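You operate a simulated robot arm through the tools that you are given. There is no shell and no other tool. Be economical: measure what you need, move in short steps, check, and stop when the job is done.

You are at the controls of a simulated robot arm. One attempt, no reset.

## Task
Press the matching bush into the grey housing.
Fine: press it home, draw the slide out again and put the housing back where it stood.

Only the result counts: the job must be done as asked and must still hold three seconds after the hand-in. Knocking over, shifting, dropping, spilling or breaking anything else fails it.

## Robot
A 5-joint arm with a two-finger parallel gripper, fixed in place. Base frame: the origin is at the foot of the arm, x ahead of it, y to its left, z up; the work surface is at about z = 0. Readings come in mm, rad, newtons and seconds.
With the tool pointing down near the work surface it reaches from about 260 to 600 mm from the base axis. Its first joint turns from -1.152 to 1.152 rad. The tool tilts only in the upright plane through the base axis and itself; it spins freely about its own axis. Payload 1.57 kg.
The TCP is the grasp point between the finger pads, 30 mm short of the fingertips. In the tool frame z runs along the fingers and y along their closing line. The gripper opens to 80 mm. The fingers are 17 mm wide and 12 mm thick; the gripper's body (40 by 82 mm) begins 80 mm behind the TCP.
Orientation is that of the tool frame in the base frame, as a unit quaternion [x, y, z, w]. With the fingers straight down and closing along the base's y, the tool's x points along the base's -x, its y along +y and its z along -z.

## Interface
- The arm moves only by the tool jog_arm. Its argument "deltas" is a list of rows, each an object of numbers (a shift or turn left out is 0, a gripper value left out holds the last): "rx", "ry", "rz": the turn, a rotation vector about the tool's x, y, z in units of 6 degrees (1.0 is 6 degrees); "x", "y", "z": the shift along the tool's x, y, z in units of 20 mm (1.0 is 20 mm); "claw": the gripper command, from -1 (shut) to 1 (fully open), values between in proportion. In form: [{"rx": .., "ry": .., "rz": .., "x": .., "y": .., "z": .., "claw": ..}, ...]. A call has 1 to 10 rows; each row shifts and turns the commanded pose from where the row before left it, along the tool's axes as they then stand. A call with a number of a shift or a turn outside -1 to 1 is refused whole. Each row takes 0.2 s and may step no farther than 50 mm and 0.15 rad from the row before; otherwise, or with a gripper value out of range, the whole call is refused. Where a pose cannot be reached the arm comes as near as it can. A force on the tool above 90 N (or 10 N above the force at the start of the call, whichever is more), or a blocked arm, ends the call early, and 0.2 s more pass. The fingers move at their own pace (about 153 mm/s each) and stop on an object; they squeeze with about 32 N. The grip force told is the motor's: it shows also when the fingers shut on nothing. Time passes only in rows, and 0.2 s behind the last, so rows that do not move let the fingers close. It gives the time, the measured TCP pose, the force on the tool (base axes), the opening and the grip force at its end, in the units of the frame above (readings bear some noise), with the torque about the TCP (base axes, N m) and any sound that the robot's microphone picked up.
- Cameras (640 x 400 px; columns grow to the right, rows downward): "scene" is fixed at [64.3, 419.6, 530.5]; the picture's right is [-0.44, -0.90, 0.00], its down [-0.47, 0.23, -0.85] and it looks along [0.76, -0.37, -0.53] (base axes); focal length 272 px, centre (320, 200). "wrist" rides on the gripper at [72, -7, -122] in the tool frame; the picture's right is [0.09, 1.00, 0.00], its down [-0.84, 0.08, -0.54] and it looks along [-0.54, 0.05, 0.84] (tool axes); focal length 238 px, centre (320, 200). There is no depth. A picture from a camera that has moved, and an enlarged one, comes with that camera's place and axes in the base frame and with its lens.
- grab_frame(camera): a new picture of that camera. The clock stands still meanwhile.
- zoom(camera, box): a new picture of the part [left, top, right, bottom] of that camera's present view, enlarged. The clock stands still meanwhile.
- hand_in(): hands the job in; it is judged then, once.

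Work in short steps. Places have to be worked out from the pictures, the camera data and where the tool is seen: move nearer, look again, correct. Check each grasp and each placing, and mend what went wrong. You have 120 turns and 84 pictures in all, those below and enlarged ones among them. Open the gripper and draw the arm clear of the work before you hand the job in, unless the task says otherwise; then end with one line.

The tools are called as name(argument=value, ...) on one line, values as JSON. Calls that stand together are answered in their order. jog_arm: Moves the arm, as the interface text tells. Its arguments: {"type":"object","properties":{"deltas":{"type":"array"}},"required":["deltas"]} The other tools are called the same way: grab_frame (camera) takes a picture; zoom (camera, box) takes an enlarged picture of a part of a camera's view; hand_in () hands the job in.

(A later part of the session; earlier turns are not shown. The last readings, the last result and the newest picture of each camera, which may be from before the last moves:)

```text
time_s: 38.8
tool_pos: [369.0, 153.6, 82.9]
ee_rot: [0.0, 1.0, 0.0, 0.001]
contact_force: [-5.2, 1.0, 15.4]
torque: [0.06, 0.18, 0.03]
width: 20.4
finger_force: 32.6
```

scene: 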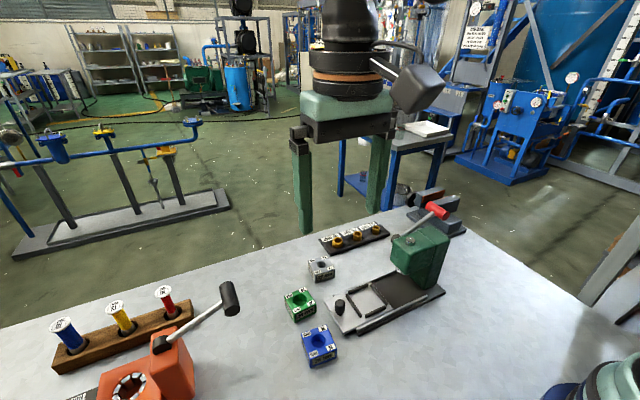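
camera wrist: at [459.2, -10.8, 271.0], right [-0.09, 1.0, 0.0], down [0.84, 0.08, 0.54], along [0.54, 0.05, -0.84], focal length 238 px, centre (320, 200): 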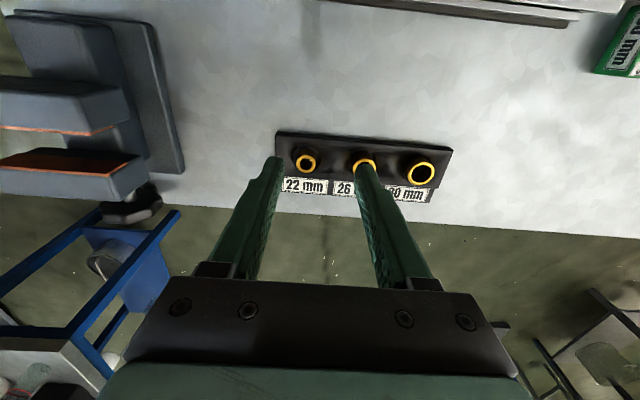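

It resists at z=83, so the bush is started in the bore. I ease off, open slightly and look.

jog_arm(deltas=[{"z": -0.08}, {"claw": 0.0}, {}, {"z": -0.5}, {"z": -1}, {"z": -1}, {"z": -1}, {}])

zoom(camera="wrist", box=[240, 70, 400, 170])

zoom(camera="scene", box=[350, 250, 420, 310])

```text
time_s: 40.6
tool_pos: [369.0, 154.6, 154.0]
ee_rot: [0.0, 1.0, 0.001, 0.001]
contact_force: [0.0, 0.0, -0.2]
torque: [0.01, 0.01, 0.0]
width: 40.1
finger_force: 0.1
```

```text
4.00 times, centred on (320, 120) of wrist
camera zoom: at [297.1, 148.5, 274.8], right [-0.09, 1.0, 0.0], down [0.84, 0.08, 0.54], along [0.54, 0.05, -0.84], focal length 953 px, centre (320, 520)
```

zoom: 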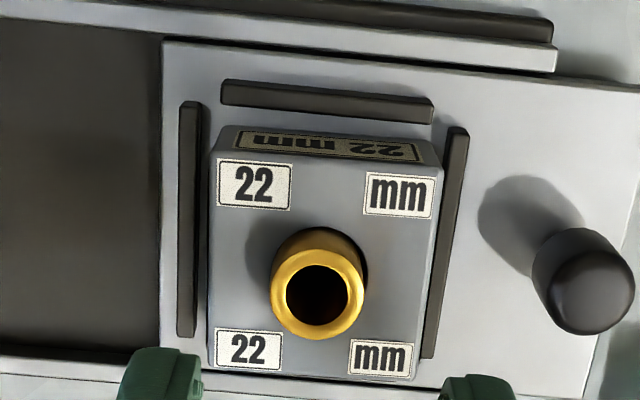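

```text
6.67 times, centred on (385, 280) of scene
camera zoom: at [64.3, 419.6, 530.5], right [-0.44, -0.9, 0.0], down [-0.47, 0.23, -0.85], along [0.76, -0.37, -0.53], focal length 1812 px, centre (-113, -333)
```

zoom: 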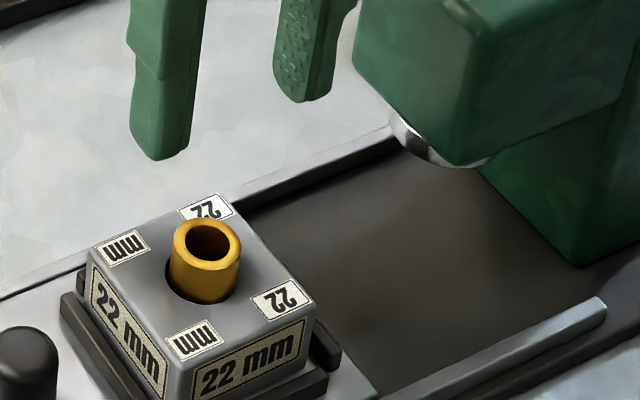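

The bush stands upright, about 14 mm proud. For the slide I'll grip the knob with the fingers closing along x, so the gripper body clears the press head; the camera then looks toward the press. I move toward the knob and spin 90°.

jog_arm(deltas=[{"y": 1, "z": -1}, {"y": 1}, {"y": 1}, {"rz": 1}, {"rz": 1}, {"rz": 1}, {"rz": 1}, {"rz": 1}, {"rz": 1}, {"rz": 1}])

jog_arm(deltas=[{"rz": 1}, {"rz": 1}, {"rz": 1}, {"rz": 1}, {"rz": 1}, {"rz": 1}, {"rz": 1}, {"rz": 1}, {}])

grab_frame(camera="wrist")

```text
time_s: 42.8
tool_pos: [368.7, 214.5, 172.2]
ee_rot: [0.359, 0.933, 0.0, 0.0]
contact_force: [-0.5, 0.1, -0.1]
torque: [0.02, 0.0, -0.02]
width: 40.1
finger_force: 0.2
```

```text
time_s: 44.8
tool_pos: [367.6, 216.0, 173.0]
ee_rot: [0.708, 0.706, 0.0, 0.0]
contact_force: [0.9, 0.2, 0.4]
torque: [-0.02, 0.02, -0.02]
width: 39.9
finger_force: 0.1
```

```text
38 pictures are left
camera wrist: at [362.3, 287.1, 293.2], right [1.0, 0.09, 0.0], down [0.08, -0.84, 0.54], along [0.05, -0.54, -0.84], focal length 238 px, centre (320, 200)
```

wrist: 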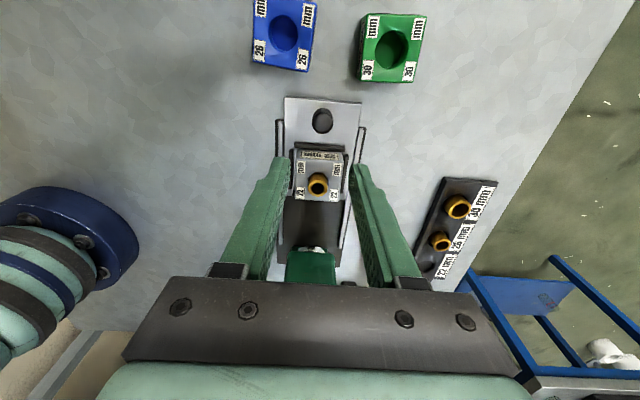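

The knob is near (369,224). I come down to z of about 110 over it and measure again.

jog_arm(deltas=[{"x": 0.45, "y": 0.05, "z": 1}, {"z": 1}, {"z": 1}, {}])

zoom(camera="wrist", box=[224, 90, 416, 210])

```text
time_s: 45.8
tool_pos: [368.6, 224.3, 109.5]
ee_rot: [0.707, 0.707, -0.001, 0.0]
contact_force: [-0.9, -0.7, 0.0]
torque: [-0.01, -0.02, 0.0]
width: 40.1
finger_force: 0.1
```

```text
3.33 times, centred on (320, 150) of wrist
camera zoom: at [363.2, 295.3, 232.2], right [1.0, 0.09, 0.0], down [0.08, -0.84, 0.54], along [0.05, -0.54, -0.84], focal length 794 px, centre (320, 367)
```

zoom: 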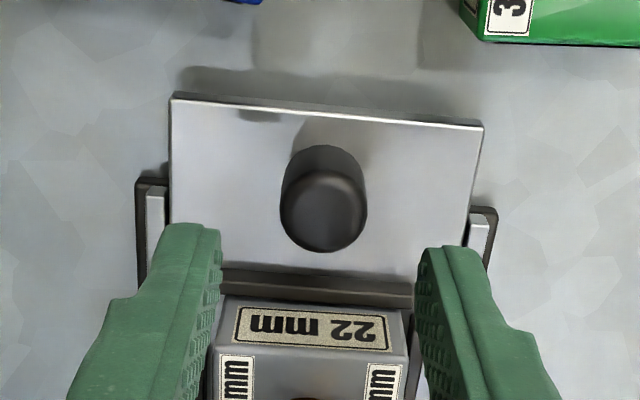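

The knob is at about (370.5,221.8), about 21 mm in diameter, with its top near z=48. I centre, go down and grip it.

jog_arm(deltas=[{"x": -0.09, "y": 0.04, "z": 0.8}, {"z": 0.8}, {"z": 0.8}, {"z": 0.4}, {}, {"claw": -1}, {}, {}])

zoom(camera="scene", box=[310, 200, 450, 320])

```text
time_s: 47.6
tool_pos: [369.9, 224.4, 58.0]
ee_rot: [0.708, 0.706, 0.003, 0.001]
contact_force: [26.9, 0.2, -17.7]
torque: [-0.38, 0.14, 0.04]
width: 21.9
finger_force: 34.9
```

```text
3.33 times, centred on (380, 260) of scene
camera zoom: at [64.4, 419.6, 530.4], right [-0.44, -0.9, 0.0], down [-0.47, 0.23, -0.85], along [0.76, -0.37, -0.53], focal length 906 px, centre (120, 0)
```

zoom: 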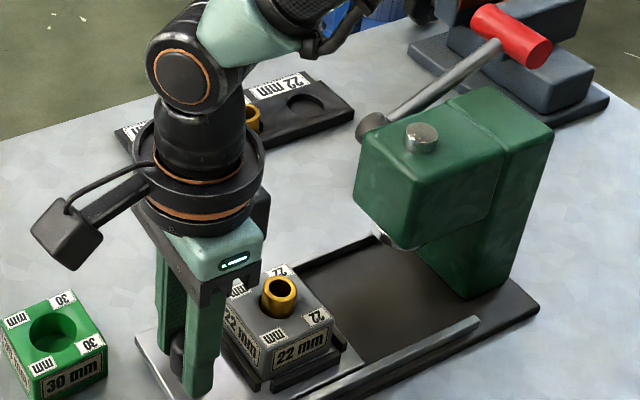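

The knob is gripped at 21.9 mm, with some side load. I relieve it by nudging +x and down about 1 mm.

jog_arm(deltas=[{"y": 0.06, "z": 0.06}, {}])

```text
time_s: 48.2
tool_pos: [369.4, 223.8, 56.6]
ee_rot: [0.707, 0.708, 0.0, 0.0]
contact_force: [-3.0, 2.2, 30.6]
torque: [0.4, 0.53, -0.01]
width: 21.8
finger_force: 34.6
```

jog_arm(deltas=[{"z": -0.04}, {}])

```text
time_s: 48.8
tool_pos: [370.1, 223.2, 55.7]
ee_rot: [0.707, 0.707, -0.002, -0.001]
contact_force: [-15.2, 2.0, 30.5]
torque: [-0.03, -0.14, -0.03]
width: 22.0
finger_force: 34.7
```

The forces are moderate. I push the slide in by about 12 mm as a first test.

jog_arm(deltas=[{"x": -0.3, "z": -0.04}, {"x": -0.3}, {}])

```text
time_s: 49.6
tool_pos: [370.3, 210.3, 54.6]
ee_rot: [0.707, 0.707, -0.002, 0.0]
contact_force: [-19.1, 1.3, 24.2]
torque: [0.22, -0.11, -0.01]
width: 21.6
finger_force: 34.6
```

It slides freely. I relieve the side load a bit and push further, stopping short of the ram to check clearance.

jog_arm(deltas=[{"x": -0.5, "y": -0.03, "z": -0.04}, {"x": -0.5}, {"x": -0.5}, {"x": -0.5}, {}])

zoom(camera="scene", box=[330, 220, 450, 320])

zoom(camera="wrist", box=[224, 90, 416, 240])

```text
time_s: 50.8
tool_pos: [370.2, 171.1, 55.4]
ee_rot: [0.708, 0.707, -0.002, -0.001]
contact_force: [-15.1, 0.4, -4.4]
torque: [-0.18, -0.27, -0.03]
width: 21.2
finger_force: 34.6
```

```text
4.00 times, centred on (390, 270) of scene
camera zoom: at [64.3, 419.6, 530.4], right [-0.44, -0.9, 0.0], down [-0.47, 0.23, -0.85], along [0.76, -0.37, -0.53], focal length 1087 px, centre (40, -80)
```

zoom: 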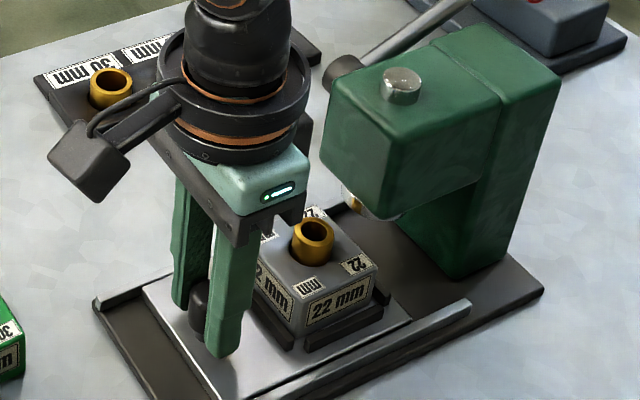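

```text
2.67 times, centred on (320, 165) of wrist
camera zoom: at [364.8, 241.8, 176.7], right [1.0, 0.09, 0.0], down [0.08, -0.84, 0.54], along [0.05, -0.54, -0.84], focal length 636 px, centre (320, 293)
```

zoom: 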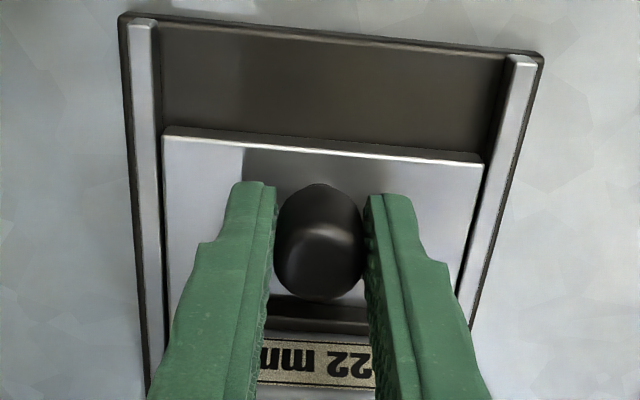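

The bush top looks just below the ram's underside. I advance in steps, watching the y force.

jog_arm(deltas=[{"x": -0.4}, {"x": -0.3}, {"x": -0.2}, {}])

zoom(camera="scene", box=[365, 235, 435, 295])

```text
time_s: 51.8
tool_pos: [371.7, 153.3, 56.3]
ee_rot: [0.707, 0.707, -0.001, -0.002]
contact_force: [-7.2, 1.3, -23.4]
torque: [-0.07, -0.32, -0.04]
width: 21.5
finger_force: 35.1
```

```text
6.67 times, centred on (400, 265) of scene
camera zoom: at [64.4, 419.6, 530.4], right [-0.44, -0.9, 0.0], down [-0.47, 0.23, -0.85], along [0.76, -0.37, -0.53], focal length 1812 px, centre (-213, -233)
```

zoom: 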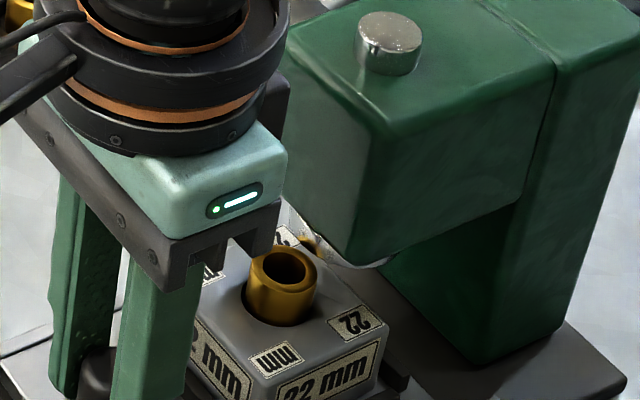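

jog_arm(deltas=[{"x": -0.25}, {"x": -0.25}, {}])

zoom(camera="scene", box=[365, 235, 435, 295])

```text
time_s: 52.6
tool_pos: [369.7, 141.4, 55.6]
ee_rot: [0.708, 0.706, -0.001, 0.0]
contact_force: [-3.8, 1.4, -28.1]
torque: [0.11, -0.46, 0.0]
width: 21.8
finger_force: 34.5
```

```text
6.67 times, centred on (400, 265) of scene
camera zoom: at [64.4, 419.6, 530.4], right [-0.44, -0.9, 0.0], down [-0.47, 0.23, -0.85], along [0.76, -0.37, -0.53], focal length 1812 px, centre (-213, -233)
```

zoom: 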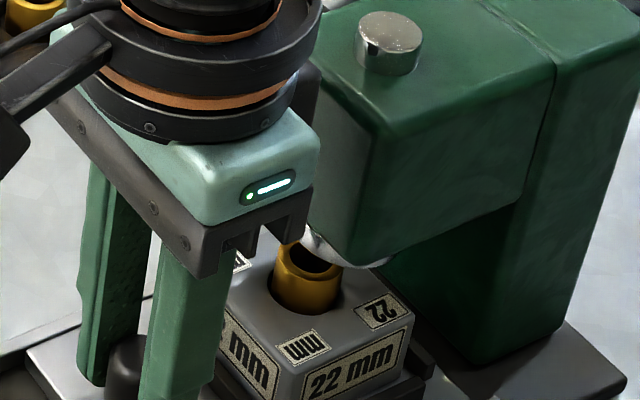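

No y force so far. I continue in small steps.

jog_arm(deltas=[{"x": -0.25}, {}])

jog_arm(deltas=[{"x": -0.25}, {}])

zoom(camera="scene", box=[365, 235, 435, 295])

```text
time_s: 53.2
tool_pos: [369.5, 137.5, 55.8]
ee_rot: [0.706, 0.708, 0.0, -0.001]
contact_force: [-3.6, 1.5, -31.4]
torque: [0.08, -0.49, -0.03]
width: 21.4
finger_force: 34.5
```

```text
time_s: 53.8
tool_pos: [369.8, 132.6, 55.7]
ee_rot: [0.707, 0.707, -0.001, 0.0]
contact_force: [-9.5, 1.3, -14.1]
torque: [-0.08, -0.31, -0.05]
width: 21.8
finger_force: 34.6
```

```text
6.67 times, centred on (400, 265) of scene
camera zoom: at [64.4, 419.6, 530.4], right [-0.44, -0.9, 0.0], down [-0.47, 0.23, -0.85], along [0.76, -0.37, -0.53], focal length 1812 px, centre (-213, -233)
```

zoom: 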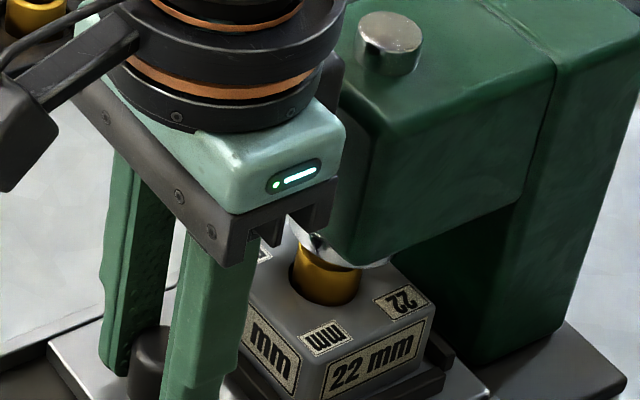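

The bush is sliding under the ram without contact. I continue to the end stop.

jog_arm(deltas=[{"x": -0.25}, {}])

jog_arm(deltas=[{"x": -0.2}, {}])

jog_arm(deltas=[{"x": -0.15}, {}])

```text
time_s: 54.4
tool_pos: [370.9, 128.5, 57.2]
ee_rot: [0.707, 0.707, 0.0, 0.0]
contact_force: [-17.4, 24.5, -19.0]
torque: [0.58, -0.11, -0.07]
width: 21.7
finger_force: 34.9
```

```text
time_s: 55.0
tool_pos: [370.4, 125.1, 58.1]
ee_rot: [0.706, 0.708, 0.0, 0.0]
contact_force: [-27.5, 29.0, 12.8]
torque: [0.66, 0.28, -0.06]
width: 21.9
finger_force: 34.9
```

```text
time_s: 55.6
tool_pos: [370.0, 125.1, 56.8]
ee_rot: [0.704, 0.71, 0.0, 0.0]
contact_force: [-30.4, 55.9, 16.8]
torque: [-4.86, -0.69, -1.6]
width: 21.7
finger_force: 34.7
```

At the last step the torque shows the gripper body touching the press head. Before that there was 25–29 N at the knob, probably the end stop. I back off 3 mm, release the knob and look.

jog_arm(deltas=[{"x": 0.15}, {}])

zoom(camera="scene", box=[365, 225, 445, 295])

```text
time_s: 56.2
tool_pos: [369.9, 125.0, 56.9]
ee_rot: [0.706, 0.708, 0.0, -0.001]
contact_force: [-30.7, 27.9, 29.6]
torque: [-0.79, -0.55, -0.54]
width: 21.4
finger_force: 34.9
```

```text
5.71 times, centred on (405, 260) of scene
camera zoom: at [64.2, 419.5, 530.5], right [-0.44, -0.9, 0.0], down [-0.47, 0.23, -0.85], along [0.76, -0.37, -0.53], focal length 1553 px, centre (-166, -143)
```

zoom: 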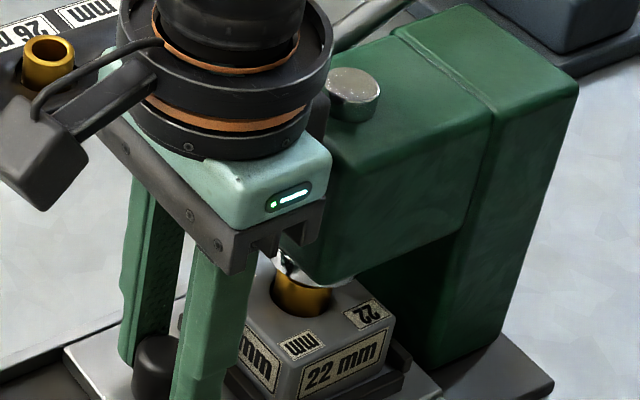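

There is still load at the knob. I open, rise, and move back to see properly whether the bush is under the ram.

jog_arm(deltas=[{"x": 0.1, "claw": 0.0}, {}, {"x": 0.1, "z": -0.5}, {"z": -1}, {"x": 0.5, "z": -1}, {"x": 1}, {"x": 1}, {"x": 1}, {"x": 1}])

zoom(camera="scene", box=[345, 225, 445, 310])

```text
time_s: 58.2
tool_pos: [370.8, 220.3, 105.9]
ee_rot: [0.708, 0.706, 0.0, 0.001]
contact_force: [-0.1, 0.3, 0.3]
torque: [0.01, 0.03, -0.01]
width: 40.2
finger_force: 0.0
```

```text
4.71 times, centred on (395, 268) of scene
camera zoom: at [64.3, 419.5, 530.5], right [-0.44, -0.9, 0.0], down [-0.47, 0.23, -0.85], along [0.76, -0.37, -0.53], focal length 1279 px, centre (-33, -118)
```

zoom: 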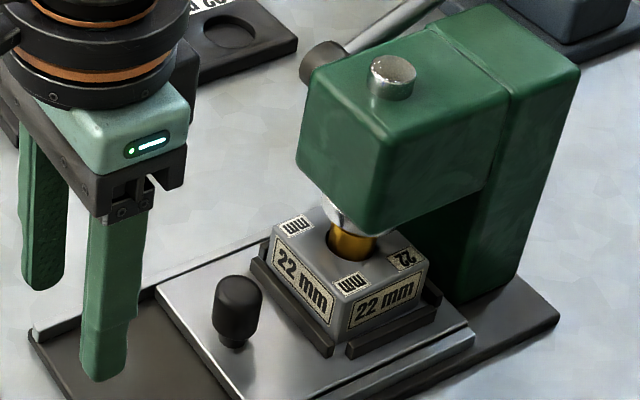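

The bush looks about 4 mm short of the ram axis. I push the knob from behind with closed fingers, which keeps the gripper body clear of the head.

jog_arm(deltas=[{"claw": -1}, {"x": -1}, {"x": -1}, {"z": 1}, {"z": 1}, {"z": 0.4}, {"x": -0.5}, {}])

jog_arm(deltas=[{"x": -0.25}, {"x": -0.25}, {"x": -0.25}, {}])

```text
time_s: 60.0
tool_pos: [369.8, 168.1, 60.6]
ee_rot: [0.707, 0.707, 0.0, 0.0]
contact_force: [-0.2, -0.3, -0.1]
torque: [-0.03, -0.01, -0.01]
width: 0.0
finger_force: 21.2
```

```text
time_s: 61.0
tool_pos: [372.1, 152.7, 59.7]
ee_rot: [0.707, 0.707, 0.0, 0.0]
contact_force: [0.3, 0.3, -0.3]
torque: [0.0, -0.01, 0.0]
width: 0.1
finger_force: 21.1
```

jog_arm(deltas=[{"x": -0.25}, {}])

jog_arm(deltas=[{"x": -0.2}, {}])

jog_arm(deltas=[{"x": -0.15}, {}])

```text
time_s: 61.6
tool_pos: [369.3, 148.2, 59.2]
ee_rot: [0.707, 0.707, 0.0, 0.0]
contact_force: [0.1, 1.0, 0.5]
torque: [0.06, 0.02, 0.01]
width: 0.1
finger_force: 21.3
```

```text
time_s: 62.2
tool_pos: [370.2, 147.6, 60.3]
ee_rot: [0.704, 0.71, 0.002, 0.0]
contact_force: [-11.3, 53.2, -5.5]
torque: [0.98, 0.63, -0.11]
width: 0.0
finger_force: 21.1
```

```text
time_s: 62.8
tool_pos: [370.0, 147.3, 59.2]
ee_rot: [0.702, 0.712, 0.004, 0.003]
contact_force: [-4.2, 84.7, -15.0]
torque: [1.5, 1.28, -0.07]
width: 0.1
finger_force: 21.5
```

It's a hard stop at knob y of about 128 (85 N with no motion). I back off and check that the bush is upright under the ram.

jog_arm(deltas=[{"x": 0.5}, {"x": 1}, {"z": -1}, {"z": -1}, {"z": -1}])

zoom(camera="scene", box=[375, 245, 425, 290])

```text
time_s: 64.0
tool_pos: [370.7, 171.1, 119.6]
ee_rot: [0.708, 0.707, 0.0, 0.0]
contact_force: [-0.1, 0.4, 0.0]
torque: [-0.01, 0.01, 0.03]
width: 0.2
finger_force: 21.5
```

```text
8.89 times, centred on (400, 268) of scene
camera zoom: at [64.3, 419.6, 530.5], right [-0.44, -0.9, 0.0], down [-0.47, 0.23, -0.85], along [0.76, -0.37, -0.53], focal length 2416 px, centre (-391, -400)
```

zoom: 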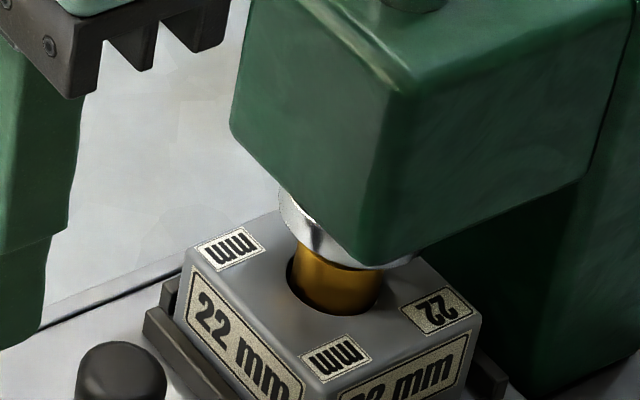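

The bush is upright under the ram. Now the lever: I rise, travel over to the red grip with closed fingers, and look.

jog_arm(deltas=[{"z": -1}, {"z": -1}, {"z": -1}, {"z": -1}, {"z": -1}, {"z": -1}, {"z": -1}, {"z": -0.5}, {"y": 1}, {"y": 1}])

jog_arm(deltas=[{"x": -1}, {"x": -1}, {"x": -1}, {"x": -1}, {"x": -1}, {"x": -1}, {"x": -1}, {"x": -1}, {"x": -1}, {"x": -1}])

jog_arm(deltas=[{"x": -1}, {"x": -0.3, "y": 0.05}, {}])

grab_frame(camera="wrist")

zoom(camera="scene", box=[350, 120, 510, 280])

```text
time_s: 66.2
tool_pos: [410.2, 171.1, 270.5]
ee_rot: [0.708, 0.707, 0.0, 0.0]
contact_force: [0.3, 0.6, 0.5]
torque: [-0.01, 0.05, -0.01]
width: 0.1
finger_force: 21.4
```

```text
time_s: 68.4
tool_pos: [411.9, -28.8, 268.3]
ee_rot: [0.707, 0.707, 0.0, 0.0]
contact_force: [-0.7, 0.2, -0.5]
torque: [-0.02, -0.02, -0.01]
width: 0.1
finger_force: 21.2
```

```text
time_s: 69.2
tool_pos: [412.7, -54.8, 270.0]
ee_rot: [0.707, 0.707, 0.0, 0.0]
contact_force: [-0.3, -0.3, 0.0]
torque: [-0.02, -0.01, -0.06]
width: 0.0
finger_force: 21.6
```

```text
27 pictures are left
camera wrist: at [406.5, 17.7, 390.4], right [1.0, 0.09, 0.0], down [0.08, -0.84, 0.54], along [0.05, -0.54, -0.84], focal length 238 px, centre (320, 200)
```

wrist: 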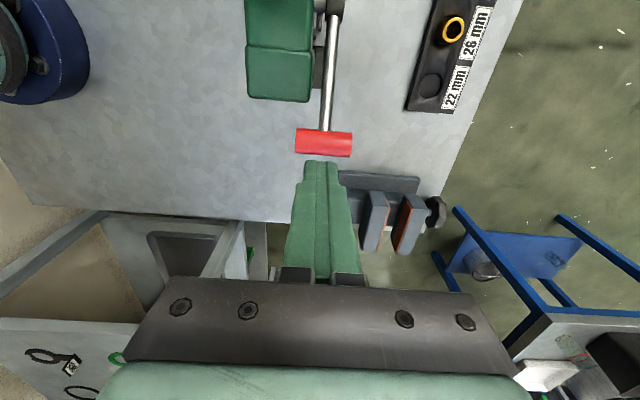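

```text
2.50 times, centred on (430, 200) of scene
camera zoom: at [64.3, 419.6, 530.5], right [-0.44, -0.9, 0.0], down [-0.47, 0.23, -0.85], along [0.76, -0.37, -0.53], focal length 680 px, centre (45, 200)
```

zoom: 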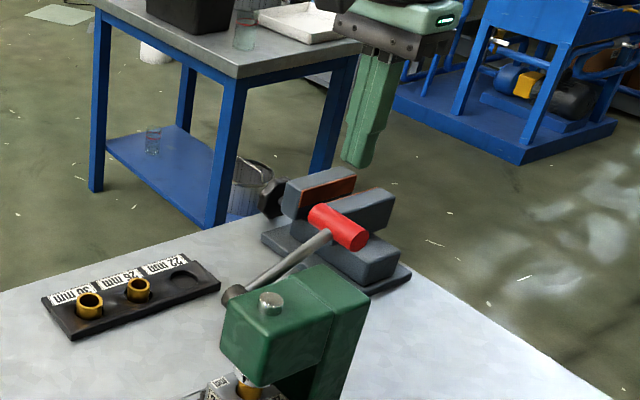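

The red grip's centre is at (414,-55,178), radius about 12 mm. I come down onto it and follow the lever's arc downward.

jog_arm(deltas=[{"y": 0.08, "z": 0.9}, {"z": 0.9}, {"z": 0.45}, {}, {"x": -0.2, "z": 0.4}, {"x": -0.1, "z": 0.4}, {}])

```text
time_s: 70.8
tool_pos: [414.3, -61.1, 209.4]
ee_rot: [0.707, 0.707, -0.001, 0.0]
contact_force: [-1.3, -0.1, 0.9]
torque: [-0.01, 0.01, 0.04]
width: 0.0
finger_force: 21.3
```

jog_arm(deltas=[{"x": -0.1, "z": 0.5}, {"x": -0.1, "z": 0.5}, {}])

zoom(camera="scene", box=[360, 150, 480, 290])

```text
time_s: 71.6
tool_pos: [414.8, -65.2, 188.3]
ee_rot: [0.707, 0.707, 0.001, 0.0]
contact_force: [-0.5, 0.7, 0.7]
torque: [-0.01, -0.03, 0.03]
width: 0.1
finger_force: 21.5
```

```text
2.86 times, centred on (420, 220) of scene
camera zoom: at [64.3, 419.6, 530.5], right [-0.44, -0.9, 0.0], down [-0.47, 0.23, -0.85], along [0.76, -0.37, -0.53], focal length 777 px, centre (34, 143)
```

zoom: 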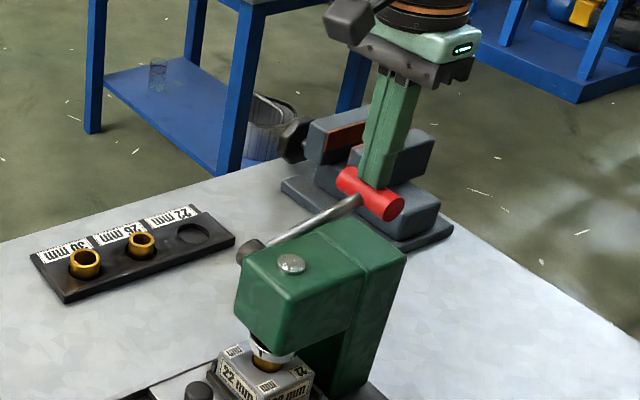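

The lever is following and the ram is descending. I continue along the arc.

jog_arm(deltas=[{"x": -0.05, "z": 0.5}, {"x": -0.03, "z": 0.5}, {}])

jog_arm(deltas=[{"x": 0.02, "z": 0.5}, {"x": 0.06, "z": 0.5}, {}])

```text
time_s: 72.4
tool_pos: [414.8, -67.3, 167.7]
ee_rot: [0.707, 0.707, 0.0, 0.001]
contact_force: [-0.1, -0.6, 1.6]
torque: [-0.07, -0.01, -0.01]
width: 0.3
finger_force: 20.8
```

```text
time_s: 73.2
tool_pos: [414.5, -64.4, 148.7]
ee_rot: [0.708, 0.707, 0.0, -0.001]
contact_force: [-0.2, -1.0, 1.0]
torque: [-0.07, -0.02, -0.02]
width: 0.0
finger_force: 21.1
```

jog_arm(deltas=[{"x": 0.1, "z": 0.5}, {"x": 0.14, "z": 0.5}, {}])

zoom(camera="scene", box=[360, 150, 480, 290])

```text
time_s: 74.0
tool_pos: [414.8, -59.8, 129.5]
ee_rot: [0.707, 0.707, 0.0, 0.0]
contact_force: [-1.0, -2.1, 1.6]
torque: [-0.06, 0.02, -0.01]
width: 0.0
finger_force: 21.5
```

```text
2.86 times, centred on (420, 220) of scene
camera zoom: at [64.3, 419.6, 530.5], right [-0.44, -0.9, 0.0], down [-0.47, 0.23, -0.85], along [0.76, -0.37, -0.53], focal length 777 px, centre (34, 143)
```

zoom: 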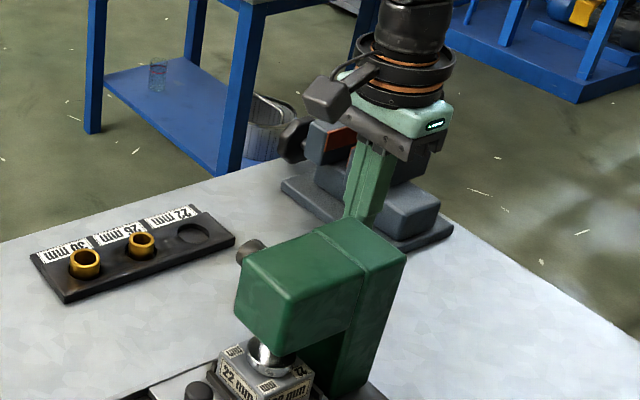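

The ram is nearly on the housing. I go on pushing in small steps, watching for the final stop.

jog_arm(deltas=[{"x": 0.2, "z": 0.5}, {}])

jog_arm(deltas=[{"x": 0.22, "z": 0.5}, {}])

zoom(camera="scene", box=[375, 235, 435, 295])

```text
time_s: 74.6
tool_pos: [415.0, -57.8, 120.4]
ee_rot: [0.708, 0.706, 0.0, 0.0]
contact_force: [-11.6, -18.1, 23.9]
torque: [-0.64, 0.36, -0.05]
width: 0.2
finger_force: 21.6
```

```text
time_s: 75.0
tool_pos: [414.2, -56.2, 118.9]
ee_rot: [0.71, 0.704, 0.001, 0.001]
contact_force: [-16.8, -5.7, 36.0]
torque: [-0.36, 0.54, 0.08]
width: 0.0
finger_force: 21.1
stopped in row 2: the force on the tool passed its limit at 110 N (the readings are from after the stop); the commanded pose is now the measured one
```

```text
6.67 times, centred on (405, 265) of scene
camera zoom: at [64.1, 419.6, 530.5], right [-0.44, -0.9, 0.0], down [-0.47, 0.23, -0.85], along [0.76, -0.37, -0.53], focal length 1812 px, centre (-247, -233)
```

zoom: 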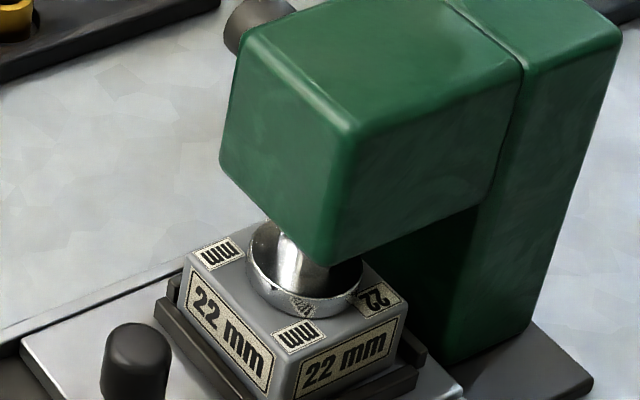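

The ram's foot sits flat on the housing, so the press is at its end (110 N peak). I rise off the lever and see whether it returns by itself.

jog_arm(deltas=[{"z": -0.5}, {"z": -1, "x": -0.2}, {"z": -1, "x": -0.2}, {"z": -1}, {"z": -1}, {"z": -1}, {"z": -1}, {}])

grab_frame(camera="scene")

```text
time_s: 76.8
tool_pos: [416.4, -63.2, 246.8]
ee_rot: [0.709, 0.705, 0.001, 0.001]
contact_force: [0.5, 0.4, 0.8]
torque: [0.03, 0.02, 0.03]
width: 0.0
finger_force: 21.4
```

```text
22 pictures are left
```

scene: 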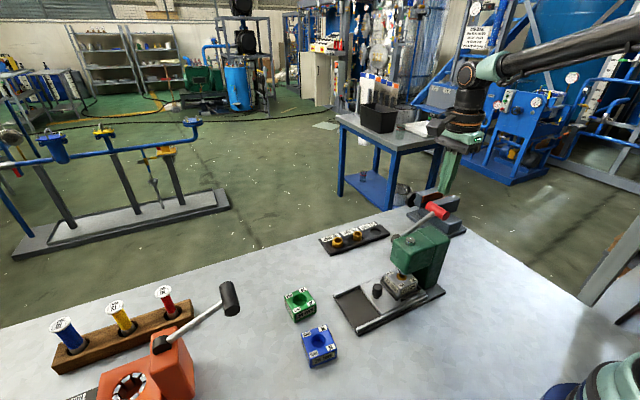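

The lever has sprung back up. I check the bush and the ram.

zoom(camera="scene", box=[370, 225, 440, 300])

```text
5.33 times, centred on (405, 262) of scene
camera zoom: at [64.3, 419.6, 530.5], right [-0.44, -0.9, 0.0], down [-0.47, 0.23, -0.85], along [0.76, -0.37, -0.53], focal length 1450 px, centre (-133, -133)
```

zoom: 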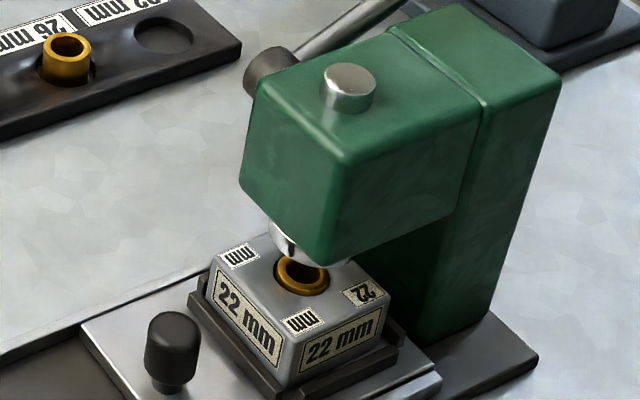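

The bush is down. I return to the knob to draw the slide out.

jog_arm(deltas=[{"z": -1}, {"x": 1}, {"x": 1}, {"x": 1}, {"x": 1}, {"x": 1}, {"x": 1}, {"x": 1}, {"x": 1}, {"x": 1}])

jog_arm(deltas=[{"x": 1, "claw": 0}, {"x": 0.8}, {"y": -1}, {"y": -1}, {"y": -0.28}, {"z": 1}, {"z": 1}, {"z": 1}, {"z": 1}, {"z": 1}])

jog_arm(deltas=[{"z": 1}, {"z": 1}, {"z": 1}, {}])

grab_frame(camera="wrist")

```text
time_s: 79.0
tool_pos: [417.3, 115.7, 265.7]
ee_rot: [0.709, 0.705, 0.001, 0.0]
contact_force: [0.0, 0.0, -0.6]
torque: [-0.02, 0.0, -0.03]
width: 0.1
finger_force: 21.8
```

```text
time_s: 81.2
tool_pos: [368.0, 151.0, 166.5]
ee_rot: [0.71, 0.704, 0.001, 0.001]
contact_force: [-0.5, 0.2, 0.2]
torque: [-0.01, -0.01, 0.01]
width: 39.9
finger_force: 0.1
```

```text
time_s: 82.2
tool_pos: [369.9, 154.0, 104.9]
ee_rot: [0.709, 0.705, 0.002, 0.001]
contact_force: [0.1, 0.9, 0.0]
torque: [-0.03, 0.01, 0.0]
width: 39.9
finger_force: 0.0
```

```text
20 pictures are left
camera wrist: at [364.6, 225.0, 226.6], right [1.0, 0.08, 0.0], down [0.07, -0.84, 0.54], along [0.05, -0.54, -0.84], focal length 238 px, centre (320, 200)
```

wrist: 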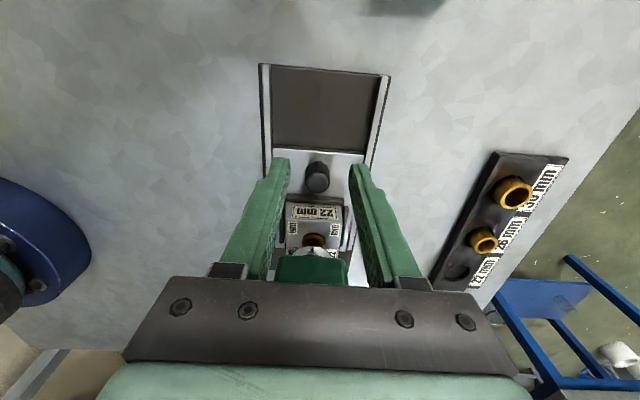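

The knob is at about (371,130). I go down behind it, slide the fingers forward astride it and close.

jog_arm(deltas=[{"z": 0.8, "y": 0.03}, {"z": 0.8}, {"z": 0.8}, {"x": -0.5}, {"x": -0.5}, {}, {"claw": -1}, {}, {}])

```text
time_s: 84.2
tool_pos: [369.7, 129.9, 56.1]
ee_rot: [0.71, 0.704, -0.003, -0.001]
contact_force: [-22.3, 0.4, 11.3]
torque: [0.46, -0.21, 0.01]
width: 21.9
finger_force: 34.6
```

The knob is gripped. I draw the slide out.

jog_arm(deltas=[{"x": 0.3, "y": -0.05}, {"x": 0.5}, {"x": 0.5}, {"x": 0.5}, {"x": 0.5}, {"x": 0.5}, {"x": 0.5}, {"x": 0.5}, {"x": 0.4}, {}])

jog_arm(deltas=[{"x": 0.25}, {"x": 0.15}, {}])

```text
time_s: 86.4
tool_pos: [370.9, 216.1, 57.9]
ee_rot: [0.71, 0.705, 0.0, 0.001]
contact_force: [-9.7, -2.1, -9.2]
torque: [-0.05, -0.23, -0.02]
width: 21.5
finger_force: 35.0
```

```text
time_s: 87.2
tool_pos: [370.4, 224.5, 56.6]
ee_rot: [0.71, 0.705, 0.0, 0.0]
contact_force: [-2.1, -0.9, -18.5]
torque: [-0.16, 0.58, -0.01]
width: 21.8
finger_force: 34.8
```

jog_arm(deltas=[{"x": 0.12}, {}])

```text
time_s: 87.8
tool_pos: [370.2, 226.7, 57.5]
ee_rot: [0.71, 0.704, -0.001, 0.0]
contact_force: [-4.2, -12.2, -17.3]
torque: [-0.17, -0.43, 0.12]
width: 21.5
finger_force: 34.7
```

The out stop is felt. I release the knob, rise and inspect the bush.

jog_arm(deltas=[{"x": -0.03, "claw": 0}, {}, {"z": -0.5}, {"z": -1}, {"z": -1}, {"z": -1}, {"x": -1}, {"x": -0.5}, {}])

zoom(camera="wrist", box=[224, 90, 416, 210])

zoom(camera="scene", box=[345, 265, 405, 315])

```text
time_s: 89.8
tool_pos: [371.4, 196.3, 127.9]
ee_rot: [0.709, 0.705, 0.001, 0.001]
contact_force: [0.8, 0.2, 0.4]
torque: [0.02, -0.01, -0.01]
width: 39.8
finger_force: 0.0
```

```text
3.33 times, centred on (320, 150) of wrist
camera zoom: at [366.0, 267.3, 249.7], right [1.0, 0.09, 0.0], down [0.07, -0.84, 0.54], along [0.05, -0.54, -0.84], focal length 794 px, centre (320, 367)
```

zoom: 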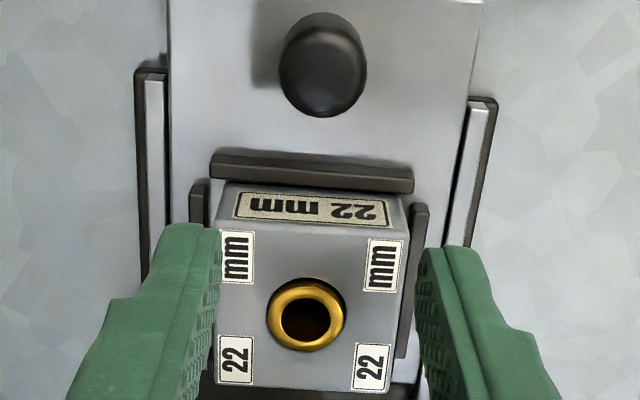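

```text
8.00 times, centred on (375, 290) of scene
camera zoom: at [64.3, 419.6, 530.5], right [-0.44, -0.9, 0.0], down [-0.47, 0.23, -0.85], along [0.76, -0.37, -0.53], focal length 2175 px, centre (-120, -520)
```

zoom: 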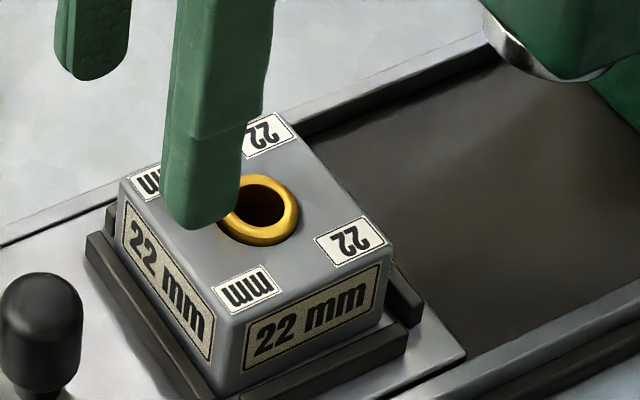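

The bush is nearly flush. I clear the gripper and look closer at any remaining protrusion.

jog_arm(deltas=[{"z": -1}, {"z": -1, "x": 0.5}, {"z": -0.5, "x": 0.5}, {}])

zoom(camera="scene", box=[362, 275, 392, 300])

```text
time_s: 90.8
tool_pos: [372.5, 216.2, 179.1]
ee_rot: [0.709, 0.705, 0.0, 0.001]
contact_force: [-0.6, 0.1, 0.2]
torque: [0.01, 0.04, 0.02]
width: 40.0
finger_force: 0.0
```

```text
16.00 times, centred on (377, 288) of scene
camera zoom: at [64.3, 419.6, 530.5], right [-0.44, -0.9, 0.0], down [-0.47, 0.23, -0.85], along [0.76, -0.37, -0.53], focal length 4350 px, centre (-592, -1200)
```

zoom: 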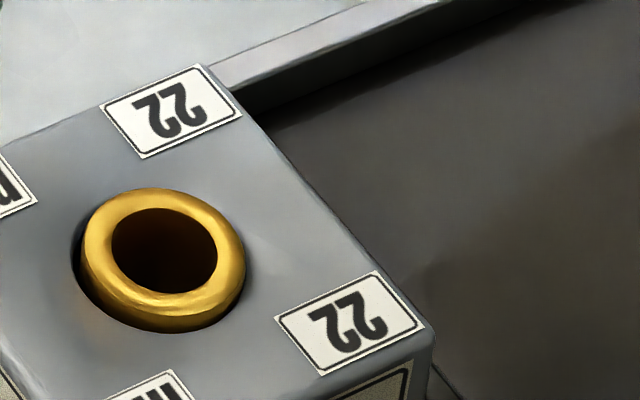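

The bush looks about 1 mm proud, and I can't be sure it is fully home. To be safe I press again, with a longer and more gradual push. First I push the slide in with closed fingers from behind the knob.

jog_arm(deltas=[{"x": 0.9, "y": -0.07, "claw": -1}, {"x": 0.85}, {"z": 1}, {"z": 1}, {"z": 1}, {"z": 1}, {"z": 1}, {"z": 0.9}, {}])

jog_arm(deltas=[{"x": -0.4}, {"x": -0.4}, {"x": -0.4}, {"x": -0.4}, {"x": -0.4}, {"x": -0.4}, {"x": -0.4}, {"x": -0.4}, {"x": -0.4}, {}])

jog_arm(deltas=[{"x": -0.4}, {"x": -0.4}, {"x": -0.3}, {}])

```text
time_s: 92.8
tool_pos: [369.0, 251.9, 59.7]
ee_rot: [0.71, 0.704, 0.001, 0.001]
contact_force: [0.0, 0.5, 0.6]
torque: [-0.01, 0.01, -0.03]
width: 0.0
finger_force: 21.4
```

```text
time_s: 95.0
tool_pos: [368.7, 179.1, 58.1]
ee_rot: [0.71, 0.704, 0.0, 0.0]
contact_force: [-1.0, 1.2, -0.4]
torque: [0.01, 0.05, 0.03]
width: 0.0
finger_force: 21.6
```

```text
time_s: 96.0
tool_pos: [368.8, 156.3, 59.1]
ee_rot: [0.71, 0.705, 0.001, 0.0]
contact_force: [-0.5, 0.0, 0.3]
torque: [0.0, 0.01, 0.0]
width: 0.0
finger_force: 21.7
```

jog_arm(deltas=[{"x": -0.25}, {"x": -0.25}, {"x": -0.1}, {}])

```text
time_s: 97.0
tool_pos: [369.4, 146.2, 61.0]
ee_rot: [0.708, 0.706, 0.003, 0.002]
contact_force: [-0.9, 32.9, -8.8]
torque: [0.58, 0.1, 0.01]
width: 0.0
finger_force: 21.5
```

The slide is at its in-stop (33 N). Now back off, up and over to the lever again.

jog_arm(deltas=[{"x": 0.5}, {"x": 0.7}, {"z": -1}, {"z": -1}, {"z": -1}, {"z": -1}, {"z": -1}, {"z": -1}, {"z": -1}, {"z": -1}])

jog_arm(deltas=[{"z": -1}, {"z": -0.6, "y": 1}, {"y": 1}, {"y": 0.25}, {"x": -1}, {"x": -1}, {"x": -1}, {"x": -1}, {"x": -1}, {"x": -1}])

jog_arm(deltas=[{"x": -1}, {"x": -1}, {"x": -1}, {"x": -1}, {"x": -1}, {"x": -0.35}, {}])

```text
time_s: 99.2
tool_pos: [371.2, 168.8, 221.0]
ee_rot: [0.71, 0.704, 0.001, -0.001]
contact_force: [0.9, 1.0, 0.7]
torque: [0.02, -0.01, -0.03]
width: 0.2
finger_force: 21.2
```

```text
time_s: 101.4
tool_pos: [413.5, 48.5, 254.4]
ee_rot: [0.71, 0.704, 0.001, 0.0]
contact_force: [-0.3, 0.2, 0.2]
torque: [0.01, -0.01, -0.03]
width: 0.4
finger_force: 21.7
```

```text
time_s: 103.0
tool_pos: [411.7, -58.3, 252.3]
ee_rot: [0.71, 0.705, 0.001, 0.001]
contact_force: [-0.5, -1.2, -0.5]
torque: [0.01, -0.01, -0.02]
width: 0.0
finger_force: 21.9
```

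I come down on the grip and follow the arc, then finish with small steps.

jog_arm(deltas=[{"z": 0.8, "y": 0.1}, {"z": 0.8}, {"x": -0.2, "z": 0.75}, {"x": -0.15, "z": 0.75}, {"x": -0.1, "z": 0.5}, {"z": 0.5}, {"x": 0.05, "z": 0.5}, {"x": 0.1, "z": 0.5}, {"x": 0.12, "z": 0.5}, {}])

jog_arm(deltas=[{"x": 0.12, "z": 0.4}, {"x": 0.1, "z": 0.25}, {}])

jog_arm(deltas=[{"x": 0.04, "z": 0.1}, {"x": 0.04, "z": 0.1}, {}])

```text
time_s: 105.2
tool_pos: [414.8, -62.4, 139.5]
ee_rot: [0.71, 0.705, 0.001, 0.001]
contact_force: [-1.5, -0.4, 1.1]
torque: [-0.03, 0.07, 0.0]
width: 0.0
finger_force: 21.2
```

```text
time_s: 106.0
tool_pos: [415.8, -57.2, 126.8]
ee_rot: [0.709, 0.705, 0.001, 0.001]
contact_force: [0.8, -0.9, 2.5]
torque: [-0.04, -0.02, 0.0]
width: 0.0
finger_force: 21.1
```

```text
time_s: 106.8
tool_pos: [414.8, -55.6, 122.3]
ee_rot: [0.71, 0.704, 0.0, 0.0]
contact_force: [-0.3, -7.1, 7.4]
torque: [-0.25, 0.03, 0.01]
width: 0.2
finger_force: 21.0
```

jog_arm(deltas=[{"x": 0.04, "z": 0.1}, {"x": 0.04, "z": 0.1}, {}])

jog_arm(deltas=[{"z": 0.1}, {"z": 0.05}, {}])

```text
time_s: 107.6
tool_pos: [415.6, -54.7, 119.8]
ee_rot: [0.711, 0.703, 0.001, 0.002]
contact_force: [-6.3, -24.5, 24.3]
torque: [-0.5, 0.17, 0.04]
width: 0.0
finger_force: 20.9
```

```text
time_s: 108.4
tool_pos: [415.0, -53.8, 117.7]
ee_rot: [0.71, 0.704, 0.002, 0.002]
contact_force: [-12.8, -21.3, 45.1]
torque: [-0.24, 0.4, 0.02]
width: 0.2
finger_force: 21.1
```

It is stopping at the same place. I push a bit harder and look while it is pressed.

jog_arm(deltas=[{"z": 0.1}, {"z": 0.07}, {}, {}])

zoom(camera="scene", box=[380, 250, 420, 290])

```text
time_s: 109.0
tool_pos: [415.6, -54.9, 118.6]
ee_rot: [0.71, 0.705, 0.001, 0.001]
contact_force: [-17.2, -5.3, 37.5]
torque: [0.18, 0.46, 0.22]
width: 0.2
finger_force: 21.4
stopped in row 3: the force on the tool passed its limit at 93 N (the readings are from after the stop); the commanded pose is now the measured one
```

```text
10.00 times, centred on (400, 270) of scene
camera zoom: at [64.1, 419.6, 530.5], right [-0.44, -0.9, 0.0], down [-0.47, 0.23, -0.85], along [0.76, -0.37, -0.53], focal length 2718 px, centre (-480, -500)
```

zoom: 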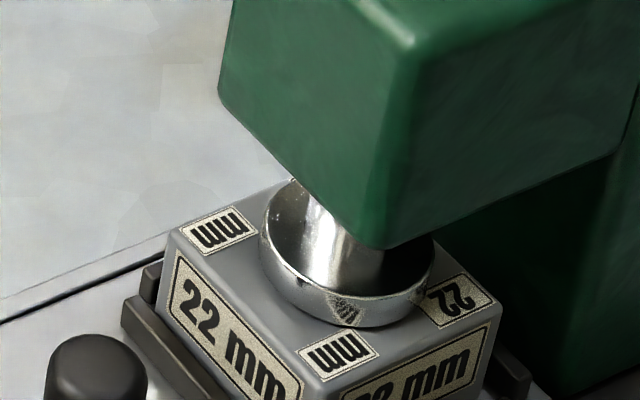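

The ram's foot sits practically on the housing, and the hard stop is at the same lever position with 93 N. The bush is home. I retreat and go to the knob.

jog_arm(deltas=[{"z": -0.5}, {"z": -1, "x": -0.2}, {"z": -1, "x": -0.2}, {"z": -1}, {"z": -1}, {"z": -1}, {"z": -1}, {"z": -1}, {"x": 1}, {"x": 1}])

jog_arm(deltas=[{"x": 1}, {"x": 1}, {"x": 1}, {"x": 1}, {"x": 1}, {"x": 1}, {"x": 1}, {"x": 1}, {"x": 1, "claw": 0}, {}])

```text
time_s: 111.2
tool_pos: [414.3, -22.8, 267.8]
ee_rot: [0.71, 0.705, 0.002, 0.001]
contact_force: [0.7, 0.5, -1.0]
torque: [0.01, -0.02, 0.0]
width: 0.0
finger_force: 21.2
```

```text
time_s: 113.4
tool_pos: [414.3, 156.7, 267.4]
ee_rot: [0.709, 0.705, 0.0, 0.001]
contact_force: [-0.3, 0.2, -0.3]
torque: [0.0, -0.01, 0.05]
width: 39.8
finger_force: 0.1
```

jog_arm(deltas=[{"y": -1}, {"y": -1}, {"y": -0.15}, {"z": 1}, {"z": 1}, {"z": 1}, {"z": 1}, {"z": 1}, {"z": 1}, {"z": 1}])

jog_arm(deltas=[{"z": 1}, {"z": 1}, {"z": 1}, {"z": 0.5}, {"x": -0.6}, {"x": -0.6}, {}, {"claw": -1}, {}, {}])

```text
time_s: 115.6
tool_pos: [373.0, 160.1, 128.7]
ee_rot: [0.71, 0.704, 0.002, 0.0]
contact_force: [0.7, -0.2, -0.8]
torque: [-0.03, 0.0, 0.0]
width: 39.9
finger_force: 0.0
```

```text
time_s: 117.8
tool_pos: [369.8, 134.0, 54.8]
ee_rot: [0.709, 0.705, -0.005, -0.002]
contact_force: [-27.8, 5.9, 7.0]
torque: [0.21, -0.22, -0.2]
width: 21.6
finger_force: 34.7
```

The knob is gripped. I draw the slide out to its stop.

jog_arm(deltas=[{"x": 0.3, "y": -0.06}, {"x": 0.5}, {"x": 0.5}, {"x": 0.5}, {"x": 0.5}, {"x": 0.5}, {"x": 0.5}, {"x": 0.5}, {"x": 0.5}, {}])

jog_arm(deltas=[{"x": 0.2}, {"x": 0.2}, {}])

```text
time_s: 120.0
tool_pos: [371.3, 218.9, 55.3]
ee_rot: [0.709, 0.705, -0.003, -0.001]
contact_force: [-31.3, 0.7, 11.2]
torque: [0.53, -0.06, -0.16]
width: 21.6
finger_force: 34.6
```

```text
time_s: 120.8
tool_pos: [369.1, 227.7, 55.1]
ee_rot: [0.708, 0.706, -0.005, -0.001]
contact_force: [-30.4, -0.4, 6.8]
torque: [0.16, -0.18, -0.11]
width: 22.0
finger_force: 34.7
```

jog_arm(deltas=[{"x": 0.15}, {}])

jog_arm(deltas=[{"x": 0.12}, {}])

```text
time_s: 121.4
tool_pos: [371.1, 229.3, 54.8]
ee_rot: [0.71, 0.704, -0.004, 0.0]
contact_force: [-21.5, -1.6, -9.5]
torque: [-0.32, -0.3, -0.14]
width: 21.6
finger_force: 34.8
```

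```text
time_s: 122.0
tool_pos: [370.6, 230.3, 54.9]
ee_rot: [0.711, 0.704, -0.006, -0.001]
contact_force: [-9.6, -28.2, -13.2]
torque: [-0.36, -0.77, 0.0]
width: 21.8
finger_force: 34.6
```

The slide is at the out stop. I release, rise and go above the housing, keeping the tool spun, and look.

jog_arm(deltas=[{"x": -0.06, "claw": 0}, {}, {"z": -0.5}, {"z": -1}, {"z": -1}, {"z": -1, "claw": 0.75}, {"x": -1}, {"x": -1}, {"x": -1}, {"x": -0.6}])

zoom(camera="wrist", box=[224, 90, 416, 210])

```text
time_s: 124.2
tool_pos: [370.7, 157.8, 127.2]
ee_rot: [0.709, 0.705, 0.001, -0.001]
contact_force: [-0.2, 0.5, -0.3]
torque: [-0.01, -0.01, 0.0]
width: 70.1
finger_force: 0.1
```

```text
3.33 times, centred on (320, 150) of wrist
camera zoom: at [365.9, 230.9, 248.5], right [1.0, 0.09, 0.0], down [0.07, -0.84, 0.54], along [0.05, -0.54, -0.84], focal length 794 px, centre (320, 367)
```

zoom: 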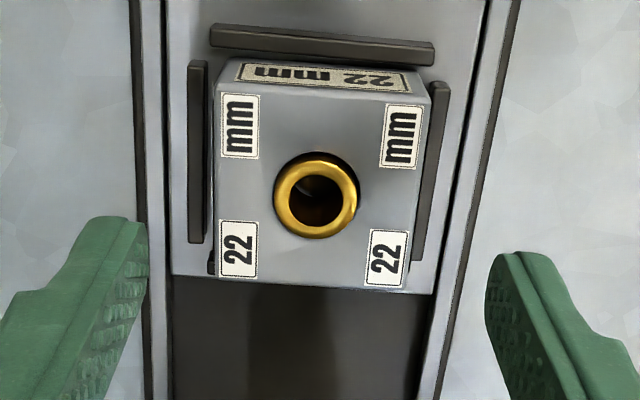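

The hole is at about (372,155.8) with the bush near flush. I align on it, lower to z of about 64 and grip the housing across x.

jog_arm(deltas=[{"x": -0.125, "rz": -0.2}, {"z": 0.8}, {"z": 0.8}, {"z": 0.8}, {"z": 0.75}, {}])

zoom(camera="wrist", box=[224, 110, 416, 230])

```text
time_s: 125.6
tool_pos: [372.5, 157.1, 63.9]
ee_rot: [0.702, 0.712, 0.0, 0.0]
contact_force: [-0.1, 0.2, 0.6]
torque: [0.03, 0.02, 0.01]
width: 69.9
finger_force: 0.1
```

```text
3.33 times, centred on (320, 170) of wrist
camera zoom: at [365.8, 228.8, 184.9], right [0.99, 0.11, 0.0], down [0.09, -0.84, 0.54], along [0.06, -0.54, -0.84], focal length 794 px, centre (320, 300)
```

zoom: 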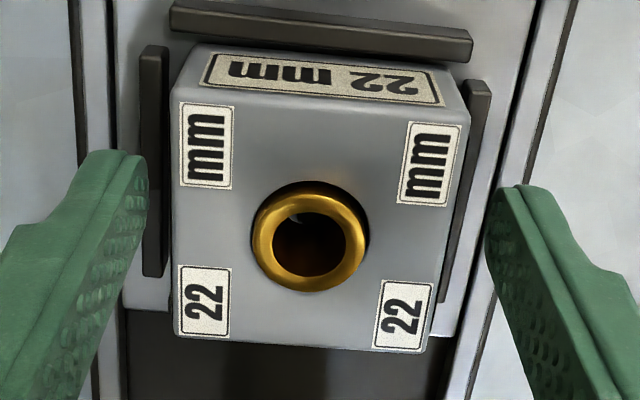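

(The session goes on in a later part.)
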